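You operate a simulated robot arm through the tools that you are given. There is no shell and no other tool.

You run a simulated robot arm. Do the job below in one go: nothing can be reset, and whatever is moved stays where it is left.

## Task
Pack the short and the long roll into their sleeves and cap them.
Fine: short roll in the short sleeve; each cap matches the band on its sleeve.

The check looks at the end state, three seconds after you hand in, the way a careful person would. Anything else that was tipped, shoved, dropped, spilled or broken makes it a failure. A push-on lid holds only when it is set on centred and level and pressed home; a screw cap is set on level and turned clockwise until tight.

## Robot
A 7-joint arm with a two-finger parallel gripper, fixed in place. Base frame: the origin is on the floor under the middle of its stand, x ahead of it, y to its left, z up; the work surface is at about z = 808. Readings come in mm, degrees, newtons and seconds.
It reaches about 1479 mm from its shoulder. Its first joint turns from -166.0 to 166.0 degrees. Payload 4.4 kg.
The TCP is the grasp point between the finger pads, 23 mm short of the fingertips. In the tool frame z runs along the fingers and y along their closing line. Largest opening 94 mm; finger width 38, thickness 10; the body of the gripper, 54 by 96 mm, starts 39 mm behind the TCP.
Orientation is that of the tool frame in the base frame, as a unit quaternion [x, y, z, w]. With the fingers straight down and closing along the base's y, the tool's x points along the base's -x, its y along +y and its z along -z.

## Interface
- The arm moves only by the tool nudge_tool. Its argument "commands" is a list of rows, each a list of 7 numbers: the shift along the tool's x, y, z in mm, then the turn, a rotation vector about the tool's x, y, z in degrees, then the gripper command, from -1 (fully open) to 1 (shut), values between in proportion. In form: [[dx, dy, dz, wx, wy, wz, jaw], ...]. A call has 1 to 20 rows; each row shifts and turns the commanded pose from where the row before left it, along the tool's axes as they then stand. A row lasts 0.2 s, in which the tool goes at most 50 mm and 8.6 degrees; a call with a longer step from one row to the next is refused whole, and so is a gripper value outside its range. A pose out of reach is approached as far as the arm can. The call stops where the force on the tool passes 90 N (or 10 N more than at its start, if that is more) or the arm is blocked; 0.2 s more then pass. The fingers move at their own pace (about 72 mm/s each) and stop on an object; they squeeze with about 28 N. The grip force told is the motor's: it shows also when the fingers shut on nothing. Time passes only in rows, and 0.2 s behind the last, so rows that do not move let the fingers close. The reply holds the time, the measured pose of the TCP, the force on the tool along the base axes, the opening and the grip force, in the units named above and with some noise, with the torque about the TCP (base axes, N m) and any sound that the robot's microphone picked up, and new pictures: "views" is both (left out), scene, wrist or none.
- Cameras (640 x 400 px; columns grow to the right, rows downward): "scene" is fixed at [215.3, 649.1, 1558.3]; the picture's right is [-0.19, -0.98, 0.00], its down [-0.60, 0.12, -0.79] and it looks along [0.78, -0.15, -0.61] (base axes); focal length 311 px, centre (320, 200). "wrist" rides on the gripper at [86, 16, -74] in the tool frame; the picture's right is [-0.18, 0.98, 0.00], its down [-0.58, -0.11, -0.81] and it looks along [-0.79, -0.15, 0.59] (tool axes); focal length 243 px, centre (320, 200). There is no depth. A picture from a camera that has moved, and an enlarged one, comes with that camera's place and axes in the base frame and with its lens. The place of the scene camera against the robot may be out by one fixed shift of up to 12 mm in any direction.
- enlarge(camera, box): a new picture of the part [left, top, right, bottom] of that camera's present view, enlarged. It takes no simulated time.
- job_done(): hands the job in; it is judged then, once.

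Places have to be worked out from the pictures, the camera data and where the tool is seen. Open the gripper and draw the arm clear of the work before you hand the job in, unless the task says otherwise.

The tools are called after "Request:" as a command line: name --pt "numbers of a row" for each row, then --argument value for the rest, lists and objects as JSON in quotes. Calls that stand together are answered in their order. nudge_tool: Moves the arm, as the interface text tells. Its arguments: {"type":"object","properties":{"commands":{"type":"array","items":{"type":"array","items":{"type":"number"}}},"views":{"type":"string","enum":["both","scene","wrist","none"]}},"required":["commands"]} The other tools are called the same way: enlarge (camera, box) takes an enlarged picture of a part of a camera's view; job_done () hands the job in.

At the start:

```text
time: 0.0
position: [598.8, 444.3, 1279.5]
tool_rot: [0.0, 1.0, 0.0, 0.0]
contact_force: [-0.9, 0.0, 0.6]
wrist_torque: [0.0, -0.01, -0.01]
gripper_width: 93.8
finger_force: 0.0
```

scene: 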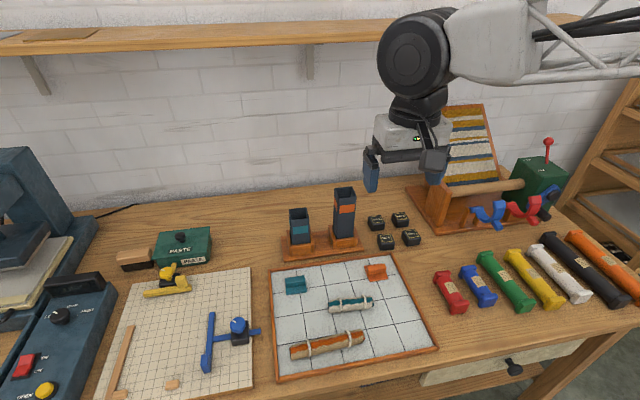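
wrist: 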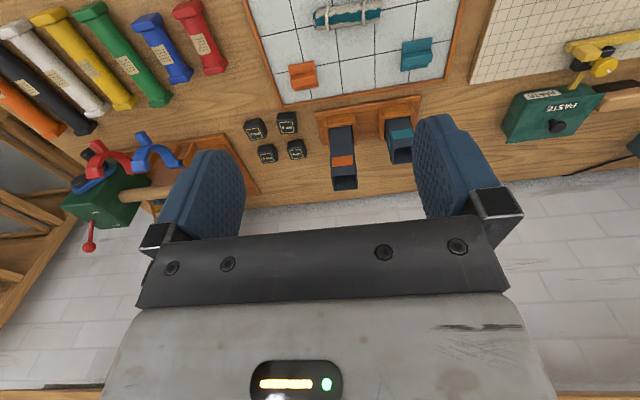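

I start by looking closely at the sleeves, rolls and caps on the tray in both views before moving anything.

Request:
enlarge --camera "scene" --box '[260, 170, 440, 282]'

Request:
enlarge --camera "scene" --box '[260, 250, 450, 380]'

Request:
enlarge --camera "wrist" --box '[230, 0, 480, 200]'

```text
3.56 times, centred on (350, 226) of scene
camera zoom: at [215.3, 649.1, 1558.3], right [-0.19, -0.98, 0.0], down [-0.6, 0.12, -0.79], along [0.78, -0.15, -0.61], focal length 1106 px, centre (213, 108)
```

zoom: 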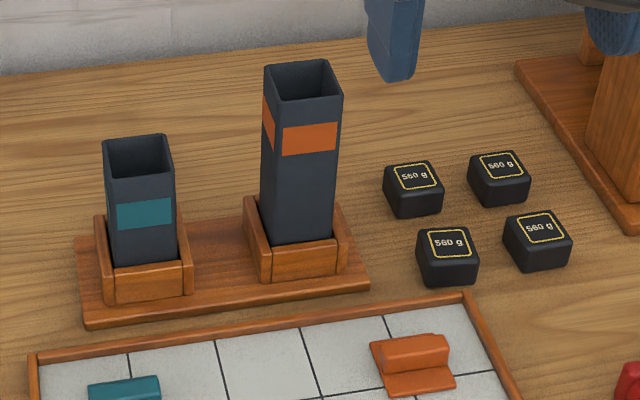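

```text
3.08 times, centred on (355, 315) of scene
camera zoom: at [215.3, 649.1, 1558.3], right [-0.19, -0.98, 0.0], down [-0.6, 0.12, -0.79], along [0.78, -0.15, -0.61], focal length 957 px, centre (212, -154)
```

zoom: 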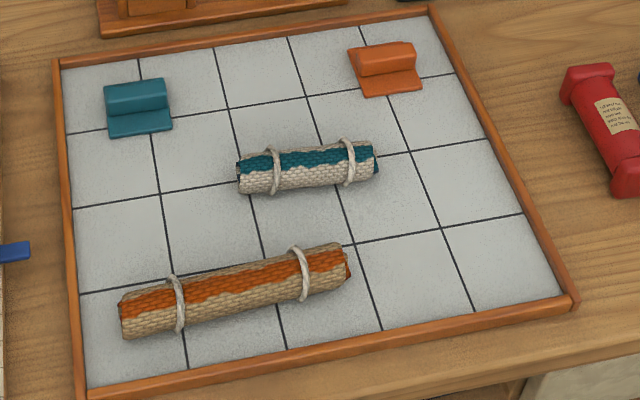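

```text
2.00 times, centred on (355, 100) of wrist
camera zoom: at [514.4, 460.7, 1354.4], right [0.18, 0.98, 0.0], down [0.58, -0.11, 0.81], along [0.79, -0.15, -0.59], focal length 485 px, centre (250, 400)
```

zoom: 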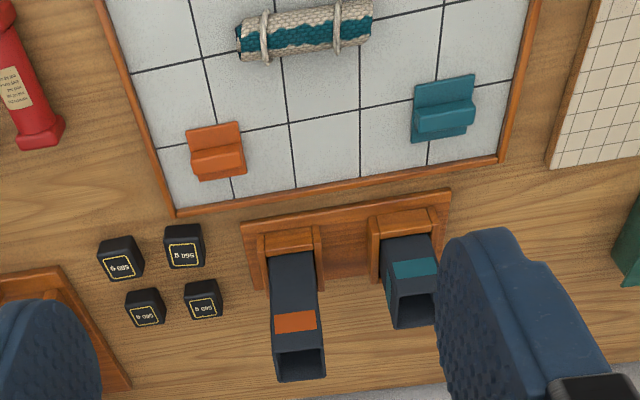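

The scene view puts the teal roll at about (680, 477), the orange roll at about (585, 558), and the sleeves near x≈922 at y≈575 (short) and y≈435 (long). I bring the open gripper down above the tray to measure more exactly with the wrist camera.

Request:
nudge_tool --pt "-10 4 35 0 0 0 -1" --pt "-10 4 35 0 0 0 -1" --pt "-10 4 35 0 0 0 -1" --pt "-10 4 35 0 0 0 -1" --pt "-10 4 35 0 0 0 -1" --pt "-10 4 35 0 0 0 -1" --pt "-10 4 35 0 0 0 -1" --pt "-10 4 35 0 0 0 -1" --pt "0 0 0 0 0 0 -1"

```text
time: 2.0
position: [679.2, 475.9, 997.6]
tool_rot: [0.0, 1.0, 0.0, 0.0]
contact_force: [-0.6, 0.4, -0.1]
wrist_torque: [0.0, 0.02, -0.01]
gripper_width: 93.9
finger_force: 0.0
camera wrist: at [594.9, 491.3, 1073.0], right [0.18, 0.98, 0.0], down [0.58, -0.11, 0.81], along [0.79, -0.15, -0.59], focal length 243 px, centre (320, 200)
```

scene: 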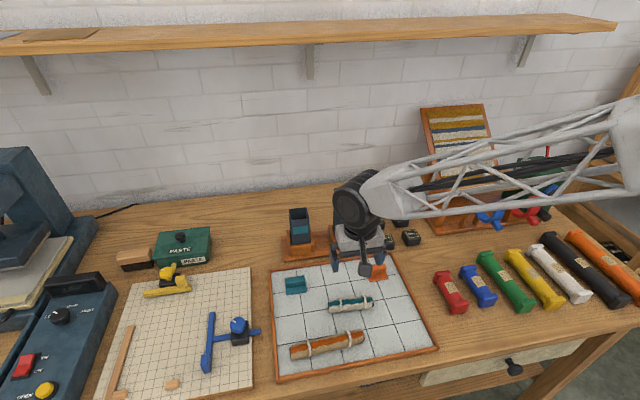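
wrist: 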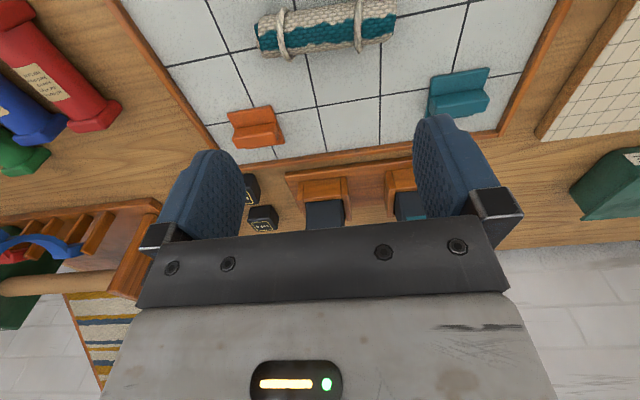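

The teal roll sits near (676, 481) by the wrist view. I zoom the wrist camera for sharper shapes of the roll and both caps.

Request:
enlarge --camera "wrist" --box '[220, 0, 420, 125]'

Request:
enlarge --camera "wrist" --box '[400, 40, 520, 115]'

Request:
enlarge --camera "wrist" --box '[200, 80, 320, 155]'

Request:
enlarge --camera "scene" --box '[270, 190, 350, 270]'

```text
3.20 times, centred on (320, 62) of wrist
camera zoom: at [594.9, 491.3, 1073.0], right [0.18, 0.98, 0.0], down [0.58, -0.11, 0.81], along [0.79, -0.15, -0.59], focal length 776 px, centre (320, 640)
```

zoom: 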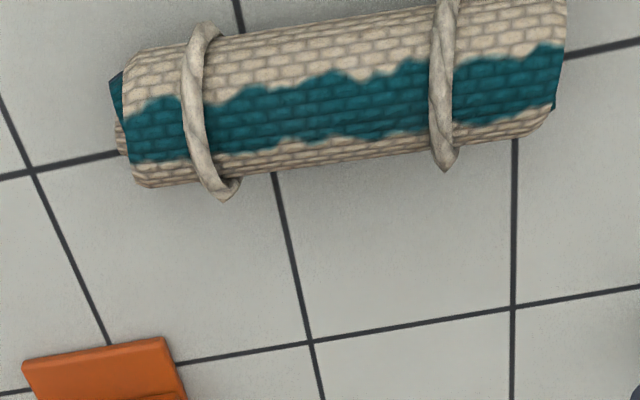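

```text
5.33 times, centred on (460, 78) of wrist
camera zoom: at [594.9, 491.3, 1073.0], right [0.18, 0.98, 0.0], down [0.58, -0.11, 0.81], along [0.79, -0.15, -0.59], focal length 1294 px, centre (-427, 853)
```

zoom: 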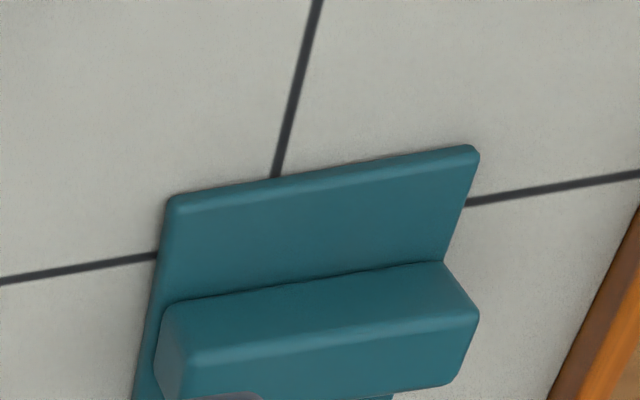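

```text
5.33 times, centred on (260, 118) of wrist
camera zoom: at [594.9, 491.3, 1073.0], right [0.18, 0.98, 0.0], down [0.58, -0.11, 0.81], along [0.79, -0.15, -0.59], focal length 1294 px, centre (640, 640)
```

zoom: 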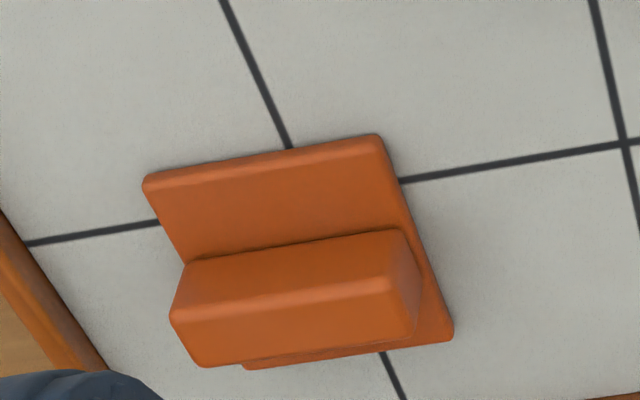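

```text
5.00 times, centred on (310, 230) of scene
camera zoom: at [215.3, 649.1, 1558.3], right [-0.19, -0.98, 0.0], down [-0.6, 0.12, -0.79], along [0.78, -0.15, -0.61], focal length 1555 px, centre (370, 50)
```

zoom: 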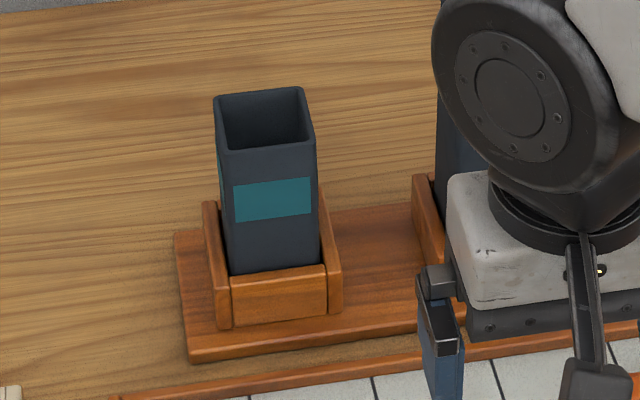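

The caps are square plates with a bar handle along y, and the teal roll lies almost along y (about 3° off) with ties about 23–31 mm from its ends. I'll turn the tool about -87° so the fingers close across the roll, hovering over its +y end.

Request:
nudge_tool --pt "0 27 20 0 0 0 -1" --pt "0 27 20 0 0 0 -1" --pt "0 0 0 0 0 -7.91 -1" --pt "0 0 0 0 0 -7.91 -1" --pt "0 0 0 0 0 -7.91 -1" --pt "0 0 0 0 0 -7.91 -1" --pt "0 0 0 0 0 -7.91 -1" --pt "0 0 0 0 0 -7.91 -1" --pt "0 0 0 0 0 -7.91 -1" --pt "0 0 0 0 0 -7.91 -1" --pt "0 0 0 0 0 -7.91 -1" --pt "0 0 0 0 0 -7.91 -1" --pt "0 0 0 0 0 -7.91 -1" --pt "0 0 0 0 0 0 -1"

```text
time: 5.0
position: [678.6, 531.0, 959.0]
tool_rot: [-0.689, 0.724, 0.0, 0.0]
contact_force: [0.0, 0.1, -0.3]
wrist_torque: [0.01, -0.01, 0.0]
gripper_width: 93.7
finger_force: 0.1
camera wrist: at [659.9, 445.2, 1034.5], right [-0.97, 0.23, 0.0], down [0.14, 0.57, 0.81], along [0.19, 0.78, -0.59], focal length 243 px, centre (320, 200)
```

scene: 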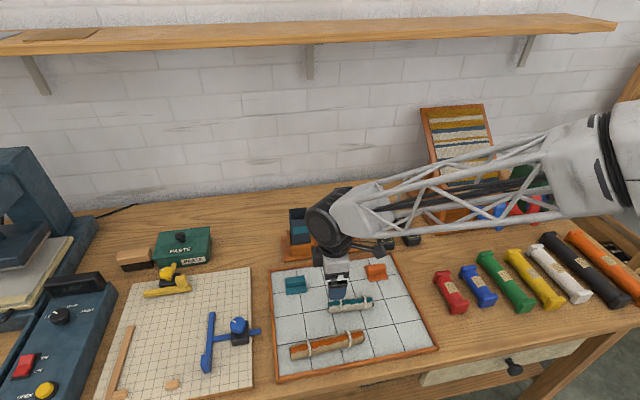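
wrist: 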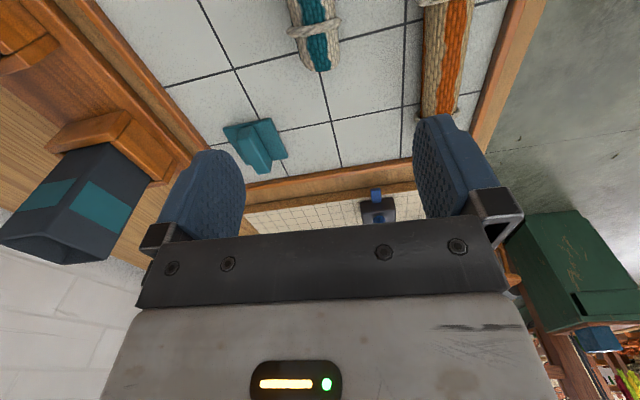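

The wrist camera now looks along the roll. I zoom in on its +y end, and on the short sleeve and teal cap, which are also in view.

Request:
enlarge --camera "wrist" --box '[260, 0, 380, 75]'

Request:
enlarge --camera "wrist" --box '[200, 100, 300, 175]'

Request:
enlarge --camera "wrist" --box '[0, 90, 220, 270]'

```text
5.33 times, centred on (320, 38) of wrist
camera zoom: at [659.9, 445.2, 1034.5], right [-0.97, 0.23, 0.0], down [0.14, 0.57, 0.81], along [0.19, 0.78, -0.59], focal length 1294 px, centre (320, 1067)
```

zoom: 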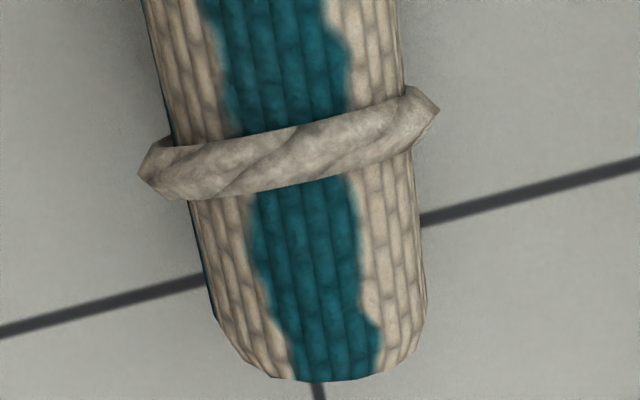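

```text
5.33 times, centred on (250, 138) of wrist
camera zoom: at [659.9, 445.2, 1034.5], right [-0.97, 0.23, 0.0], down [0.14, 0.57, 0.81], along [0.19, 0.78, -0.59], focal length 1294 px, centre (693, 533)
```

zoom: 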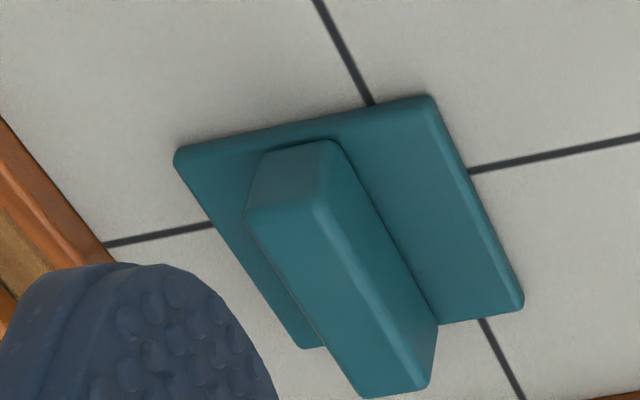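

```text
2.22 times, centred on (110, 180) of wrist
camera zoom: at [659.9, 445.2, 1034.5], right [-0.97, 0.23, 0.0], down [0.14, 0.57, 0.81], along [0.19, 0.78, -0.59], focal length 539 px, centre (787, 244)
```

zoom: 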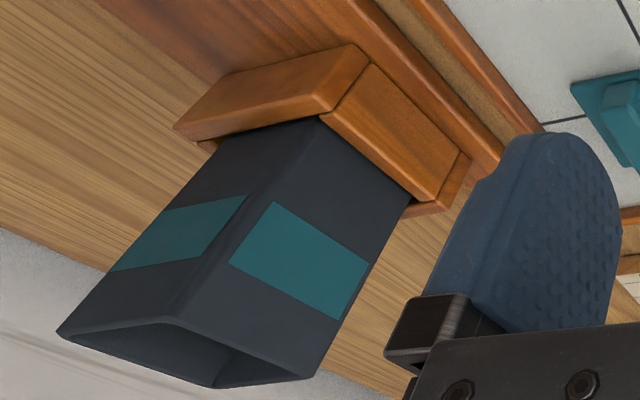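

Roll diameter comes out at about 30 mm, axis at x≈680 near y=530, free end at y≈537 with the tie's edge at y≈510. I narrow the jaws to about 64 mm and descend beside the end, stopping with the fingertips just above the tray.

Request:
nudge_tool --pt "0 0 20 0 0 0 -0.36" --pt "0 0 25 0 0 0 -0.36" --pt "0 0 25 0 0 0 -0.36" --pt "0 0 25 0 0 0 -0.36" --pt "0 -1 18 0 0 0 -0.36" --pt "0 0 0 0 0 0 -0.36"

```text
time: 6.4
position: [680.9, 531.6, 846.3]
tool_rot: [-0.688, 0.726, -0.001, 0.0]
contact_force: [-0.1, 0.4, 0.4]
wrist_torque: [-0.01, -0.02, 0.0]
gripper_width: 63.7
finger_force: 0.0
camera wrist: at [662.4, 445.4, 922.2], right [-0.97, 0.24, 0.0], down [0.14, 0.57, 0.81], along [0.19, 0.78, -0.59], focal length 243 px, centre (320, 200)
```

scene: 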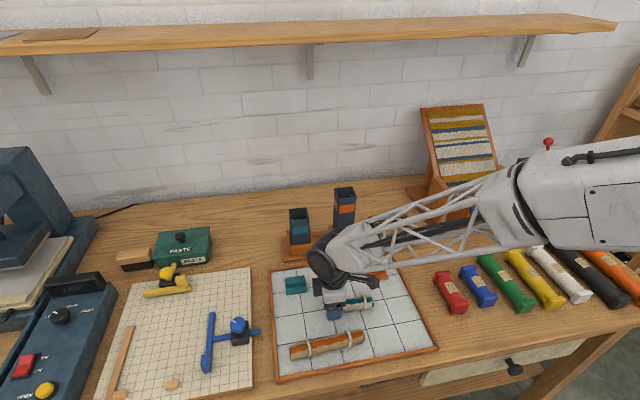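
wrist: 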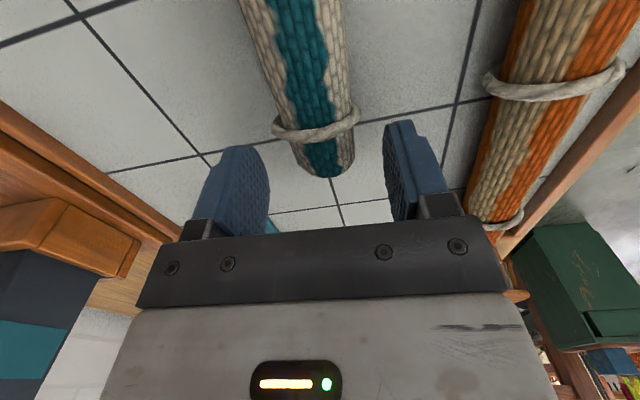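

The roll's end is centred between the pads. I lower 5 mm more and close on it.

Request:
nudge_tool --pt "0 0 3 0 0 0 -0.36" --pt "0 0 2 0 0 0 -0.36" --pt "0 0 0 0 0 0 0.2" --pt "0 0 0 0 0 0 0.6" --pt "0 0 0 0 0 0 1" --pt "0 0 0 0 0 0 1" --pt "0 0 0 0 0 0 1"

```text
time: 8.0
position: [681.6, 531.5, 842.0]
tool_rot: [-0.688, 0.725, 0.0, 0.0]
contact_force: [0.2, -0.7, 0.2]
wrist_torque: [0.02, -0.01, 0.02]
gripper_width: 33.1
finger_force: 27.7
camera wrist: at [662.3, 444.8, 916.8], right [-0.97, 0.24, 0.0], down [0.14, 0.57, 0.81], along [0.19, 0.78, -0.59], focal length 243 px, centre (320, 200)
```

scene: 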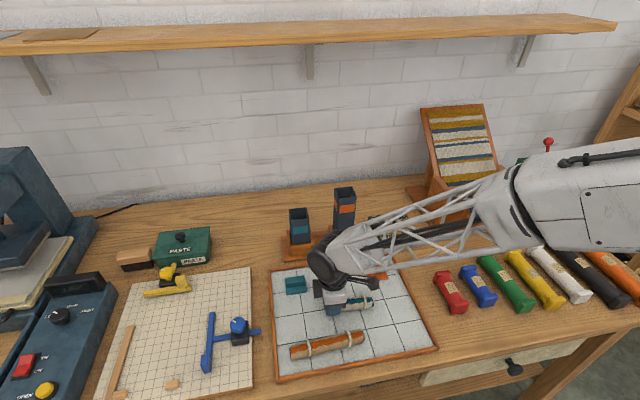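
wrist: 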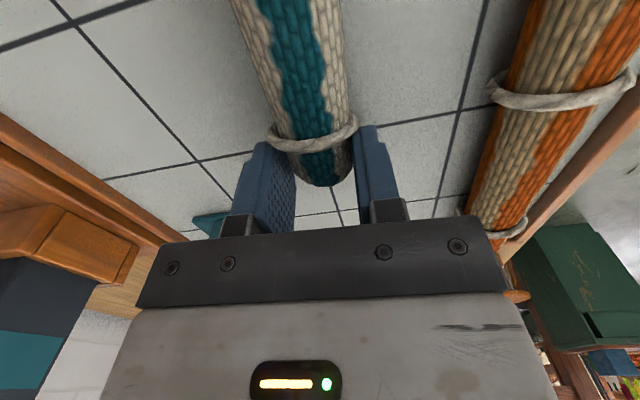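

Gripped at 33 mm with 28 N. I lift it straight up about 160 mm and check that it stays in line.

Request:
nudge_tool --pt "0 0 -10 0 0 0 1" --pt "0 0 -20 0 0 0 1" --pt "0 0 -30 0 0 0 1" --pt "0 0 -30 0 0 0 1" --pt "0 0 -30 0 0 0 1" --pt "0 0 -30 0 0 0 1" --pt "0 0 -20 0 0 0 1" --pt "0 0 0 0 0 0 1"

```text
time: 9.8
position: [680.3, 530.9, 1011.1]
tool_rot: [-0.689, 0.725, 0.0, 0.0]
contact_force: [-0.2, -0.1, -0.1]
wrist_torque: [0.0, -0.01, -0.01]
gripper_width: 32.9
finger_force: 27.8
camera wrist: at [661.7, 445.3, 1085.8], right [-0.97, 0.24, 0.0], down [0.14, 0.57, 0.81], along [0.19, 0.78, -0.59], focal length 243 px, centre (320, 200)
```

scene: 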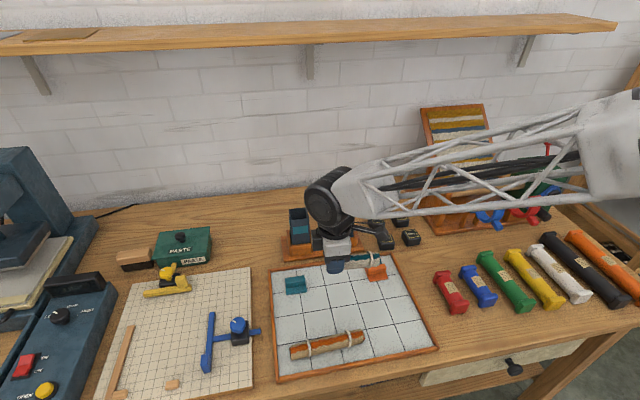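
wrist: 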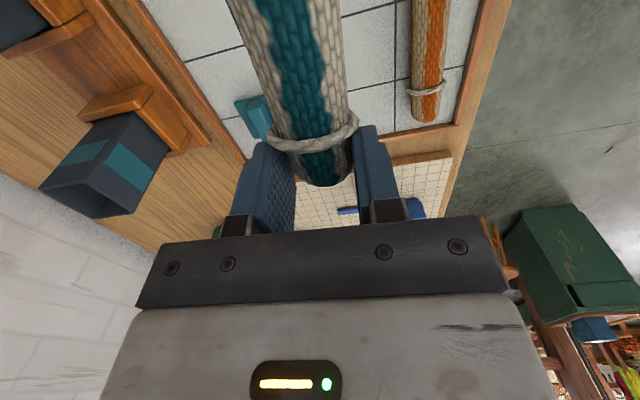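

The roll is steady. I check the shape of the bracket on the gripper's side (likely the camera mount), since it will hang below when I tip the tool.

Request:
enlarge --camera "scene" --box '[285, 160, 425, 290]'

```text
3.08 times, centred on (355, 225) of scene
camera zoom: at [215.3, 649.1, 1558.3], right [-0.19, -0.98, 0.0], down [-0.6, 0.12, -0.79], along [0.78, -0.15, -0.61], focal length 957 px, centre (212, 123)
```

zoom: 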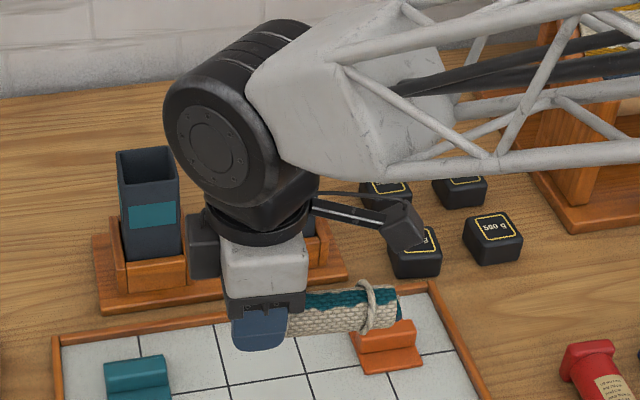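

The camera mount has ample clearance. I tip the tool -90° about its closing axis so that the roll hangs vertically, tool pointing +y.

Request:
nudge_tool --pt "0 0 0 0 -8.18 0 1" --pt "0 0 0 0 -8.18 0 1" --pt "0 0 0 0 -8.18 0 1" --pt "0 0 0 0 -8.18 0 1" --pt "0 0 0 0 -8.18 0 1" --pt "0 0 0 0 -8.18 0 1" --pt "0 0 0 0 -8.18 0 1" --pt "0 0 0 0 -8.18 0 1" --pt "0 0 0 0 -8.18 0 1" --pt "0 0 0 0 -8.18 0 1" --pt "0 0 0 0 -8.2 0 1" --pt "0 0 0 0 0 0 1"

```text
time: 12.4
position: [679.1, 531.3, 1011.3]
tool_rot: [-0.486, 0.513, 0.486, 0.514]
contact_force: [0.4, 0.4, -0.2]
wrist_torque: [-0.01, -0.01, 0.0]
gripper_width: 33.1
finger_force: 28.0
camera wrist: at [661.3, 457.2, 925.3], right [-0.98, 0.05, 0.18], down [0.07, -0.81, 0.58], along [0.18, 0.58, 0.79], focal length 243 px, centre (320, 200)
```

scene: 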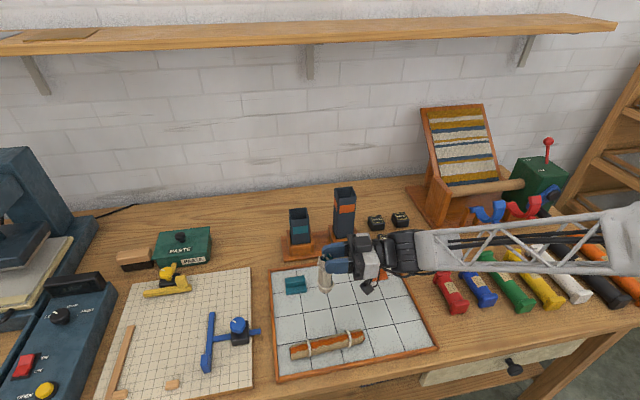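
wrist: 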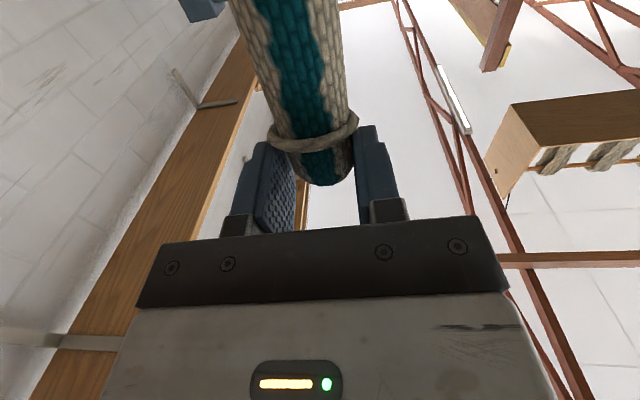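

The roll hangs vertically and held well. Before inserting I need the sleeve positions precisely, and this camera now looks up; I go up and tip back to vertical at a spot where the wrist camera sees both sleeves from above.

Request:
nudge_tool --pt "-40 -10 -10 0 0 0 1" --pt "-40 -10 -10 0 0 0 1" --pt "-40 -10 -10 0 0 0 1" --pt "-40 -10 -10 0 0 0 1" --pt "0 0 0 0 8.18 0 1" --pt "0 0 0 0 8.18 0 1" --pt "0 0 0 0 8.18 0 1" --pt "0 0 0 0 8.18 0 1" --pt "0 0 0 0 8.18 0 1" --pt "0 0 0 0 8.18 0 1" --pt "0 0 0 0 8.18 0 1" --pt "0 0 0 0 8.18 0 1" --pt "0 0 0 0 8.18 0 1" --pt "0 0 0 0 8.18 0 1" --pt "0 0 0 0 8.2 0 1" --pt "0 0 0 0 0 0 1" --pt "0 0 0 0 0 0 1"

```text
time: 16.0
position: [718.1, 489.3, 1170.9]
tool_rot: [-0.689, 0.725, 0.0, -0.001]
contact_force: [0.6, 0.4, -0.8]
wrist_torque: [0.04, 0.01, 0.03]
gripper_width: 32.9
finger_force: 28.1
camera wrist: at [698.9, 403.5, 1246.3], right [-0.97, 0.24, 0.0], down [0.14, 0.58, 0.81], along [0.19, 0.78, -0.59], focal length 243 px, centre (320, 200)
```

scene: 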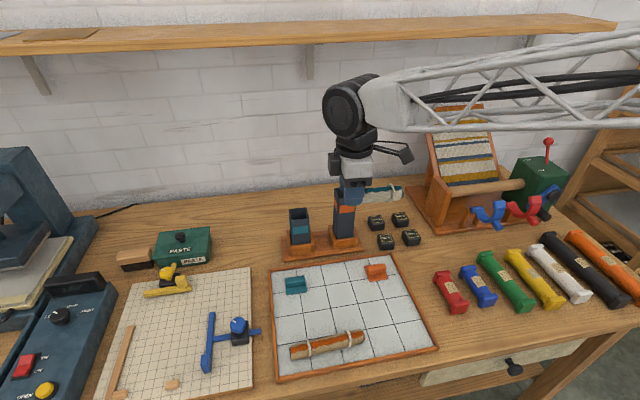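
wrist: 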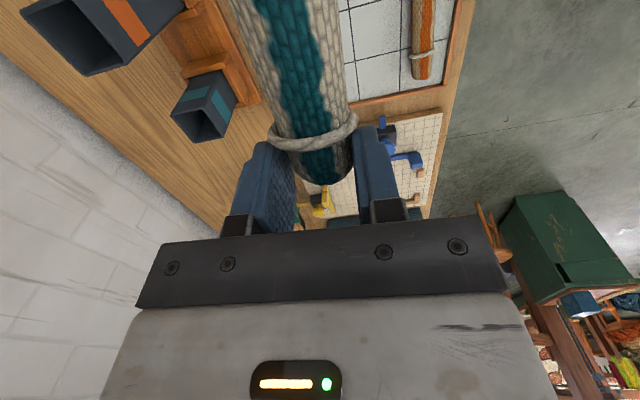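

Both sleeves are in view. I zoom in on each opening to measure.

Request:
enlarge --camera "wrist" --box '[160, 60, 256, 150]'

Request:
enlarge --camera "wrist" --box '[0, 0, 200, 125]'

Request:
enlarge --camera "scene" --box '[270, 160, 420, 270]'

```text
4.44 times, centred on (208, 105) of wrist
camera zoom: at [698.9, 403.5, 1246.3], right [-0.97, 0.24, 0.0], down [0.14, 0.58, 0.81], along [0.19, 0.78, -0.59], focal length 1078 px, centre (818, 622)
```

zoom: 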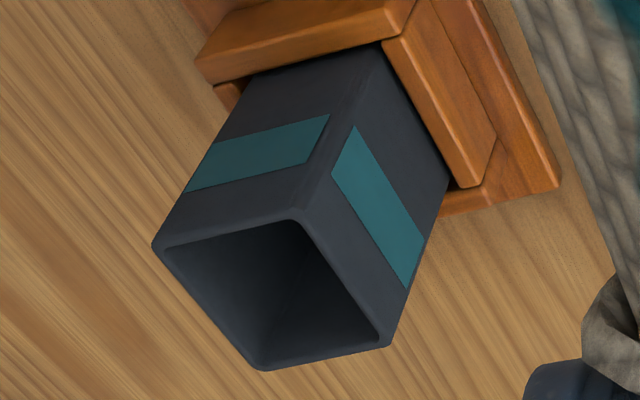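

```text
3.20 times, centred on (100, 62) of wrist
camera zoom: at [698.9, 403.5, 1246.3], right [-0.97, 0.24, 0.0], down [0.14, 0.58, 0.81], along [0.19, 0.78, -0.59], focal length 776 px, centre (1024, 640)
```

zoom: 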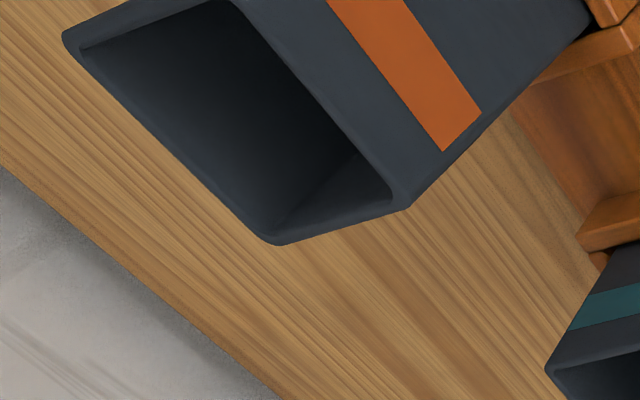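

```text
3.64 times, centred on (345, 215) of scene
camera zoom: at [215.3, 649.1, 1558.3], right [-0.19, -0.98, 0.0], down [-0.6, 0.12, -0.79], along [0.78, -0.15, -0.61], focal length 1131 px, centre (229, 146)
```

zoom: 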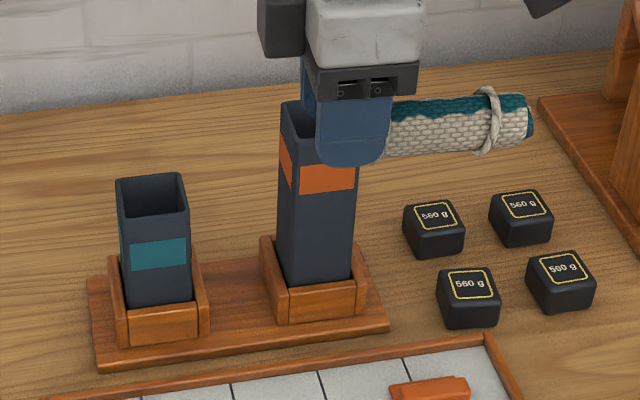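

Triangulating this with the earlier view puts the short sleeve's rim at z≈946, centre ≈ (928, 582), about 51 mm outside and 45 mm inside. Now I zoom on the roll in the grip to find its axis offset from the TCP.

Request:
enlarge --camera "wrist" --box '[220, 0, 400, 112]'

Request:
enlarge --camera "wrist" --box '[225, 100, 405, 212]'

```text
3.56 times, centred on (310, 56) of wrist
camera zoom: at [698.9, 403.5, 1246.3], right [-0.97, 0.24, 0.0], down [0.14, 0.58, 0.81], along [0.19, 0.78, -0.59], focal length 863 px, centre (356, 712)
```

zoom: 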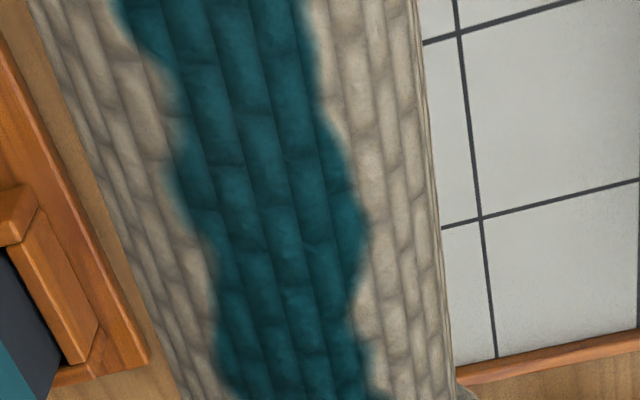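

```text
3.56 times, centred on (315, 156) of wrist
camera zoom: at [698.9, 403.5, 1246.3], right [-0.97, 0.24, 0.0], down [0.14, 0.58, 0.81], along [0.19, 0.78, -0.59], focal length 863 px, centre (338, 356)
```

zoom: 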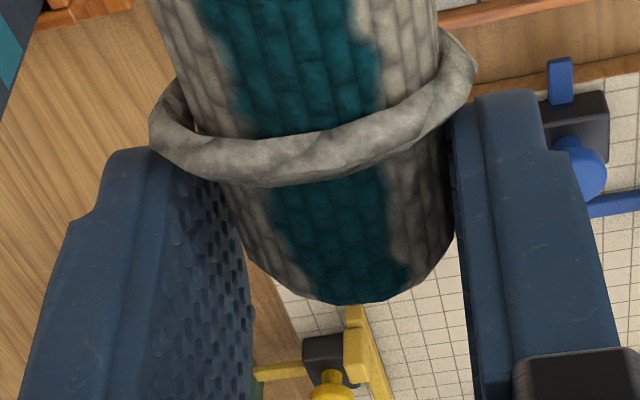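

The roll lies parallel to the tool x axis, with its axis about 17–18 mm beyond the TCP toward the fingertips. Now I tip it upright again up here and swing the tool to point 30° left of +x, so that the gripper will clear the long sleeve.

Request:
nudge_tool --pt "0 0 0 0 -8.18 0 1" --pt "0 0 0 0 -8.18 0 1" --pt "0 0 0 0 -8.18 0 1" --pt "0 0 0 0 -8.18 0 1" --pt "0 0 0 0 -8.18 0 1" --pt "0 0 0 0 -8.18 0 1" --pt "0 0 0 0 -8.18 0 1" --pt "0 0 0 0 -8.18 0 1" --pt "0 0 0 0 -8.18 0 1" --pt "0 0 0 0 -8.18 0 1" --pt "0 0 0 0 -8.2 0 1" --pt "0 0 0 8.14 0 0 1" --pt "0 0 0 8.14 0 0 1" --pt "0 0 0 8.14 0 0 1" --pt "0 0 0 8.14 0 0 1" --pt "0 0 0 8.14 0 0 1" --pt "0 0 0 8.14 0 0 1" --pt "0 0 0 8.14 0 0 1" --pt "0 0 0 0 0 0 1"

```text
time: 20.0
position: [721.9, 483.1, 1172.9]
tool_rot: [-0.237, 0.668, 0.235, 0.665]
contact_force: [0.0, 0.2, -0.7]
wrist_torque: [0.01, -0.03, 0.0]
gripper_width: 32.9
finger_force: 27.8
out of reach, approached as far as the arm can: row 17, 18
camera wrist: at [656.1, 448.2, 1087.5], right [-0.62, 0.76, 0.18], down [-0.56, -0.59, 0.58], along [0.55, 0.26, 0.79], focal length 243 px, centre (320, 200)
```

scene: 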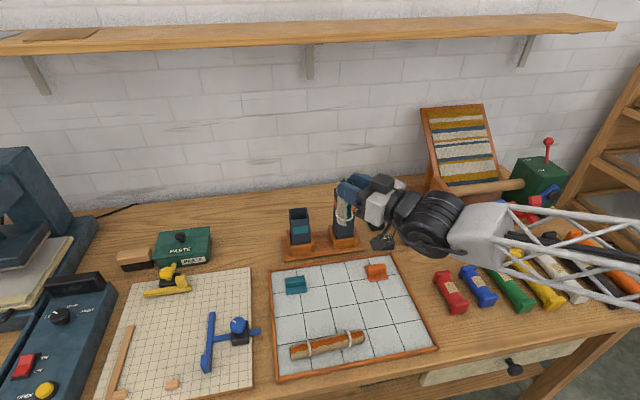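
wrist: 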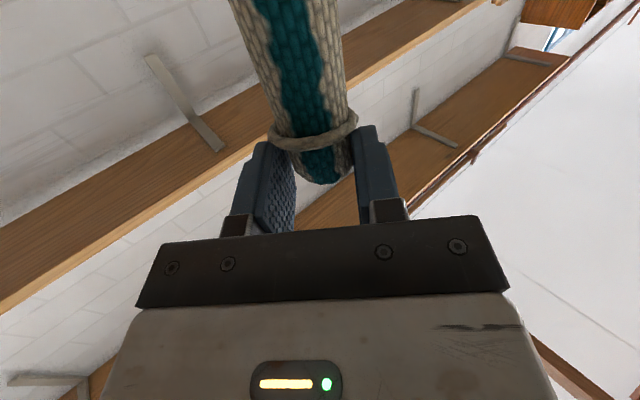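

The arm stopped at about 39° of azimuth because this spot is too close in. I move out toward the short sleeve at this height, where the pose should become reachable, and check.

Request:
nudge_tool --pt "0 -4 35 0 0 0 1" --pt "0 -4 35 0 0 0 1" --pt "0 -4 35 0 0 0 1" --pt "0 -4 35 0 0 0 1" --pt "0 -4 35 0 0 0 1" --pt "0 -4 35 0 0 0 1" --pt "0 0 0 0 0 0 1" --pt "0 0 0 0 0 0 1"

```text
time: 21.8
position: [898.6, 598.9, 1174.3]
tool_rot: [-0.237, 0.667, 0.236, 0.665]
contact_force: [0.4, 0.4, -0.3]
wrist_torque: [0.03, 0.01, 0.04]
gripper_width: 32.9
finger_force: 28.0
camera wrist: at [832.0, 563.2, 1088.6], right [-0.62, 0.76, 0.18], down [-0.56, -0.59, 0.58], along [0.55, 0.26, 0.79], focal length 243 px, centre (320, 200)
```

scene: 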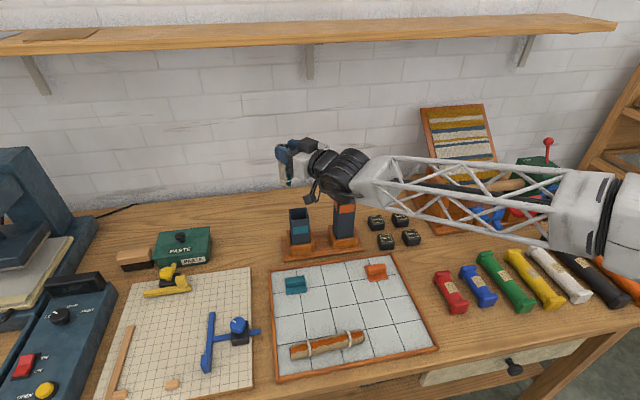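
wrist: 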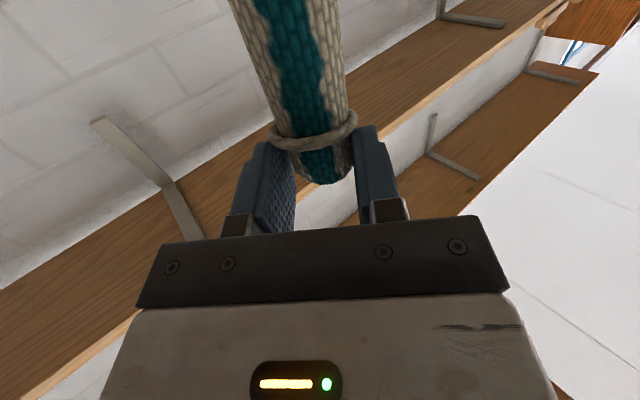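

The tool now sits at azimuth 39°, which still clears the long sleeve. I shift so the roll's axis lies over (928.5, 581.7) and descend until its lower end is about 20 mm above the rim for a visual check.

Request:
nudge_tool --pt "0 -15 -3 0 0 0 1" --pt "0 -15.6 -3 0 0 0 1" --pt "30 0 0 0 0 0 1" --pt "30 0 0 0 0 0 1" --pt "30 0 0 0 0 0 1" --pt "0 0 0 0 0 0 1" --pt "0 0 0 0 0 0 1" --views "scene"

Request:
enlarge --camera "scene" --box '[265, 155, 365, 260]'

```text
time: 23.4
position: [915.1, 570.8, 1084.3]
tool_rot: [-0.238, 0.667, 0.237, 0.665]
contact_force: [0.2, -0.9, 0.1]
wrist_torque: [-0.04, 0.0, -0.01]
gripper_width: 32.8
finger_force: 28.3
```

scene: 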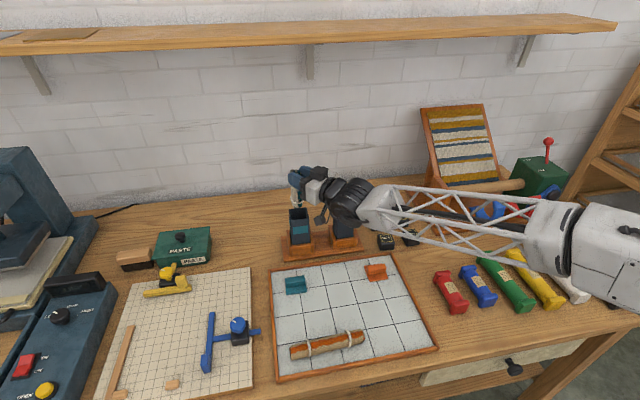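

```text
3.81 times, centred on (315, 208) of scene
camera zoom: at [215.3, 649.1, 1558.3], right [-0.19, -0.98, 0.0], down [-0.6, 0.12, -0.79], along [0.78, -0.15, -0.61], focal length 1185 px, centre (339, 171)
```

zoom: 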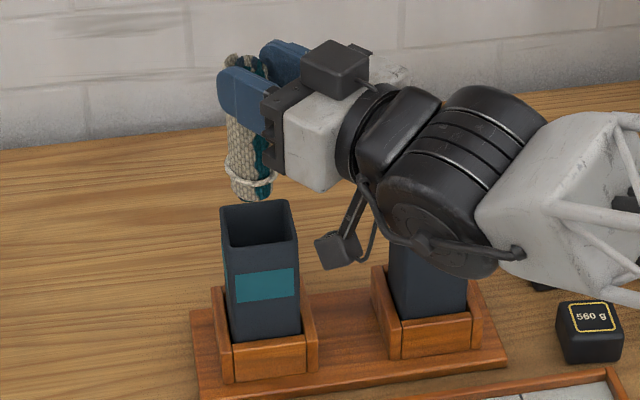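

In the scene zoom the roll's lower end looks offset from the opening (the rim centre seems some mm toward -y and nearer). I zoom further to measure the offset properly before descending.

Request:
enlarge --camera "scene" --box '[280, 162, 330, 226]'

Request:
enlarge --camera "scene" --box '[285, 200, 325, 226]'

```text
6.25 times, centred on (305, 194) of scene
camera zoom: at [215.3, 649.1, 1558.3], right [-0.19, -0.98, 0.0], down [-0.6, 0.12, -0.79], along [0.78, -0.15, -0.61], focal length 1944 px, centre (414, 238)
```

zoom: 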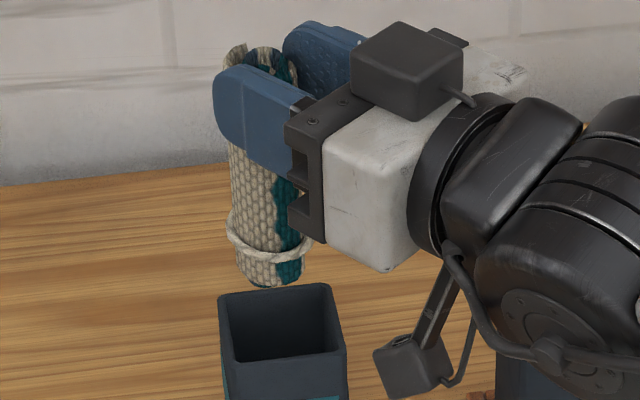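

```text
15.38 times, centred on (305, 213) of scene
camera zoom: at [215.3, 649.1, 1558.3], right [-0.19, -0.98, 0.0], down [-0.6, 0.12, -0.79], along [0.78, -0.15, -0.61], focal length 4784 px, centre (551, 0)
```

zoom: 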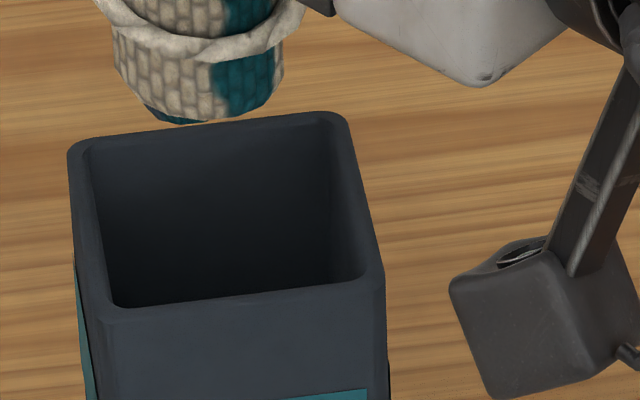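

Careful measurement says the roll is ~112 mm long (its end about 106 mm below the TCP), and relative to the roll the rim centre is about 3.5 mm toward -y and 4 mm toward -x. I correct this and go down 25 mm so the end is just above the rim, then look again.

Request:
nudge_tool --pt "0 -0.3 -5 0 0 0 1" --pt "13 0 0 0 0 0 1" --pt "12 0 0 0 0 0 1" --pt "0 0 0 0 0 0 1" --pt "0 0 0 0 0 0 1" --views "scene"

Request:
enlarge --camera "scene" --box '[285, 200, 325, 226]'

Request:
enlarge --camera "scene" --box '[280, 162, 360, 226]'

```text
time: 24.6
position: [910.1, 568.2, 1059.4]
tool_rot: [-0.238, 0.667, 0.237, 0.665]
contact_force: [0.2, -0.2, -1.2]
wrist_torque: [0.03, 0.0, -0.03]
gripper_width: 32.9
finger_force: 28.0
```

scene: 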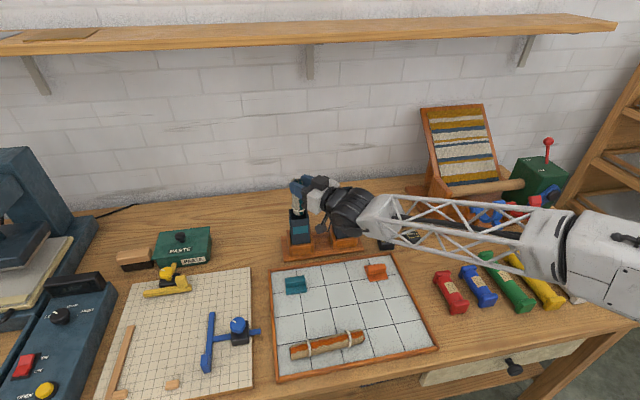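

```text
15.38 times, centred on (305, 213) of scene
camera zoom: at [215.3, 649.1, 1558.3], right [-0.19, -0.98, 0.0], down [-0.6, 0.12, -0.79], along [0.78, -0.15, -0.61], focal length 4784 px, centre (551, 0)
```

zoom: 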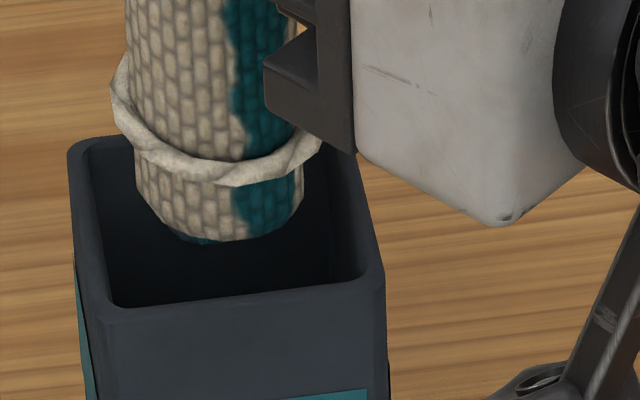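

```text
6.25 times, centred on (320, 194) of scene
camera zoom: at [215.3, 649.1, 1558.3], right [-0.19, -0.98, 0.0], down [-0.6, 0.12, -0.79], along [0.78, -0.15, -0.61], focal length 1944 px, centre (320, 238)
```

zoom: 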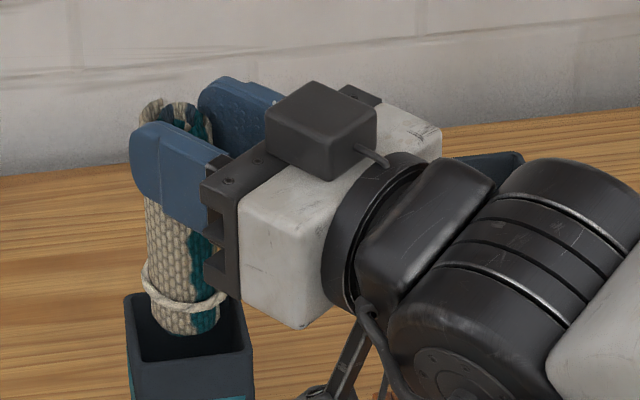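

The end is now just over the opening, about 2 mm too far toward +y. I nudge that and lower 14 mm, watching the force.

Request:
nudge_tool --pt "0 -2.2 0 0 0 0 1" --pt "5 0 0 0 0 0 1" --pt "5 0 0 0 0 0 1" --pt "4 0 0 0 0 0 1" --pt "0 0 0 0 0 0 1" --pt "0 0 0 0 0 0 1" --views "none"

Request:
enlarge --camera "scene" --box '[285, 200, 325, 226]'

```text
time: 26.0
position: [913.8, 566.4, 1044.7]
tool_rot: [-0.238, 0.668, 0.236, 0.664]
contact_force: [-0.7, -0.1, -1.7]
wrist_torque: [0.01, 0.0, 0.02]
gripper_width: 33.1
finger_force: 27.9
```

```text
15.38 times, centred on (305, 213) of scene
camera zoom: at [215.3, 649.1, 1558.3], right [-0.19, -0.98, 0.0], down [-0.6, 0.12, -0.79], along [0.78, -0.15, -0.61], focal length 4784 px, centre (551, 0)
```

zoom: 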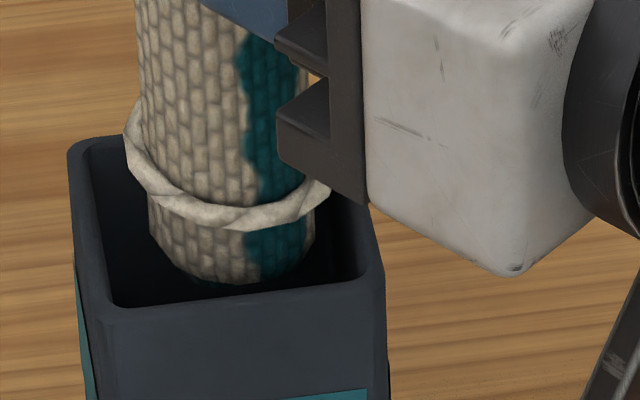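

The roll's end appears centred and at or just inside the opening with no contact force. I continue down gently through the tie's height.

Request:
nudge_tool --pt "5 0 0 0 0 0 1" --pt "5 0 0 0 0 0 1" --pt "5 0 0 0 0 0 1" --pt "5 0 0 0 0 0 1" --pt "0 0 0 0 0 0 1" --views "none"

Request:
enlarge --camera "scene" --box '[285, 200, 325, 226]'

```text
time: 27.2
position: [912.8, 563.6, 1026.4]
tool_rot: [-0.236, 0.667, 0.236, 0.666]
contact_force: [-0.2, 0.1, 0.3]
wrist_torque: [0.01, 0.02, 0.02]
gripper_width: 32.8
finger_force: 28.1
```

```text
15.38 times, centred on (305, 213) of scene
camera zoom: at [215.3, 649.1, 1558.3], right [-0.19, -0.98, 0.0], down [-0.6, 0.12, -0.79], along [0.78, -0.15, -0.61], focal length 4784 px, centre (551, 0)
```

zoom: 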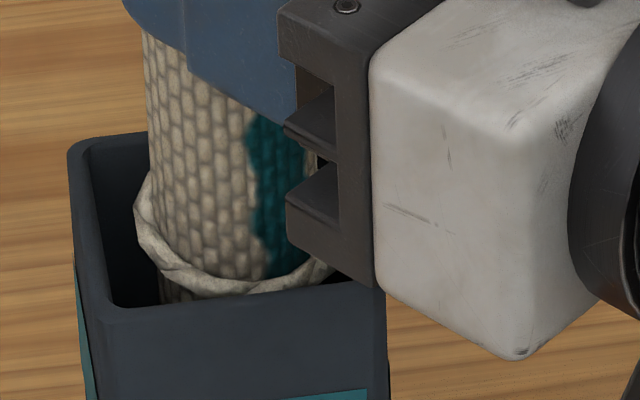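

The tie is passing the rim with no force registered. I continue down in small steps.

Request:
nudge_tool --pt "4 0 0 0 0 0 1" --pt "4 0 0 0 0 0 1" --pt "4 0 0 0 0 0 1" --pt "0 0 0 0 0 0 1" --views "none"

Request:
enlarge --camera "scene" --box '[285, 200, 325, 226]'

```text
time: 28.2
position: [910.8, 564.6, 1011.4]
tool_rot: [-0.237, 0.668, 0.236, 0.665]
contact_force: [0.3, 0.1, -0.8]
wrist_torque: [0.05, 0.0, 0.02]
gripper_width: 32.7
finger_force: 27.9
```

```text
15.38 times, centred on (305, 213) of scene
camera zoom: at [215.3, 649.1, 1558.3], right [-0.19, -0.98, 0.0], down [-0.6, 0.12, -0.79], along [0.78, -0.15, -0.61], focal length 4784 px, centre (551, 0)
```

zoom: 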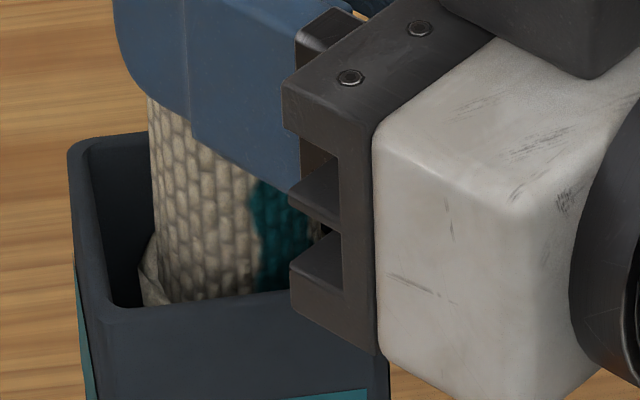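

The tie is inside the sleeve, no contact force. I lower another 38 mm so the fingers end up just above the rim.

Request:
nudge_tool --pt "8 0 0 0 0 0 1" --pt "8 0 0 0 0 0 1" --pt "8 0 0 0 0 0 1" --pt "7 0 0 0 0 0 1" --pt "6 0 0 0 0 0 1" --pt "0 0 0 0 0 0 1" --views "scene"

Request:
enlarge --camera "scene" --box '[275, 190, 355, 254]'

```text
time: 29.6
position: [911.5, 565.3, 975.0]
tool_rot: [-0.237, 0.668, 0.235, 0.665]
contact_force: [1.0, -1.0, -1.1]
wrist_torque: [-0.04, 0.04, 0.01]
gripper_width: 32.8
finger_force: 27.4
```

scene: 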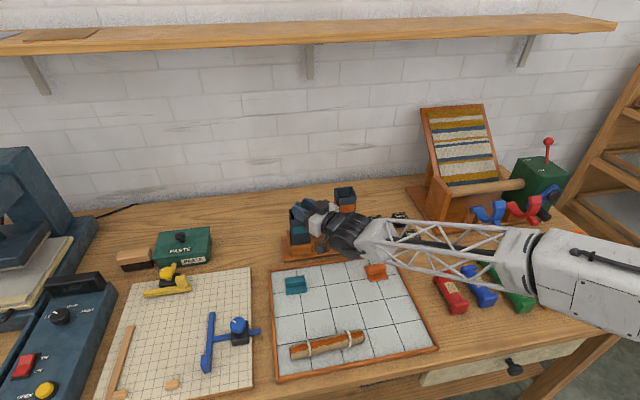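

```text
6.25 times, centred on (315, 222) of scene
camera zoom: at [215.3, 649.1, 1558.3], right [-0.19, -0.98, 0.0], down [-0.6, 0.12, -0.79], along [0.78, -0.15, -0.61], focal length 1944 px, centre (351, 62)
```

zoom: 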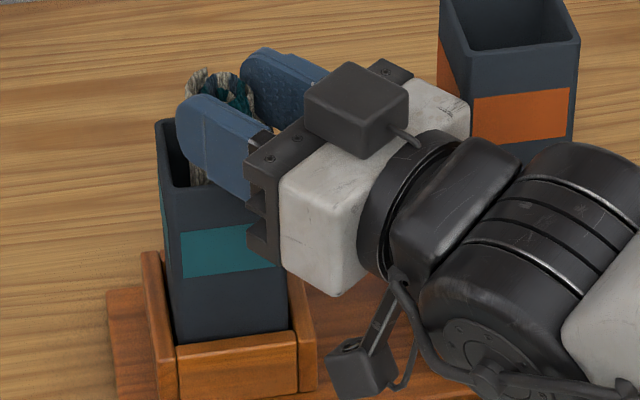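

Fingers are about 10 mm above the rim, and the long sleeve is well clear of the gripper. I open the jaws to about 52 mm so the roll slides down.

Request:
nudge_tool --pt "0 0 0 0 0 0 0.2" --pt "0 0 0 0 0 0 -0.1" --pt "0 0 0 0 0 0 -0.1" --pt "0 0 0 0 0 0 -0.1" --views "none"

Request:
enlarge --camera "scene" --box '[275, 190, 355, 254]'

```text
time: 30.6
position: [912.2, 565.1, 975.2]
tool_rot: [-0.237, 0.667, 0.236, 0.666]
contact_force: [-0.3, -0.6, 0.5]
wrist_torque: [0.03, 0.03, 0.01]
gripper_width: 51.6
finger_force: 0.1
```

```text
6.25 times, centred on (315, 222) of scene
camera zoom: at [215.3, 649.1, 1558.3], right [-0.19, -0.98, 0.0], down [-0.6, 0.12, -0.79], along [0.78, -0.15, -0.61], focal length 1944 px, centre (351, 62)
```

zoom: 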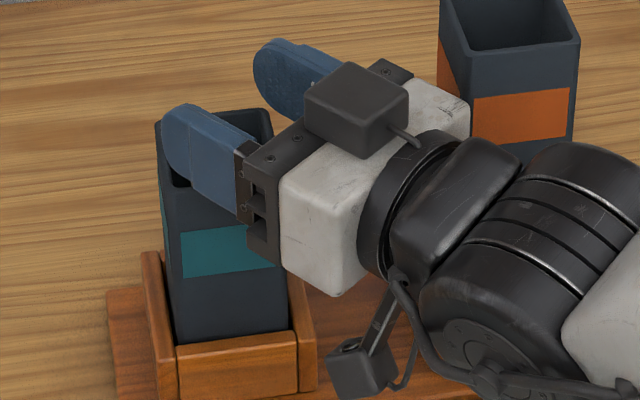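

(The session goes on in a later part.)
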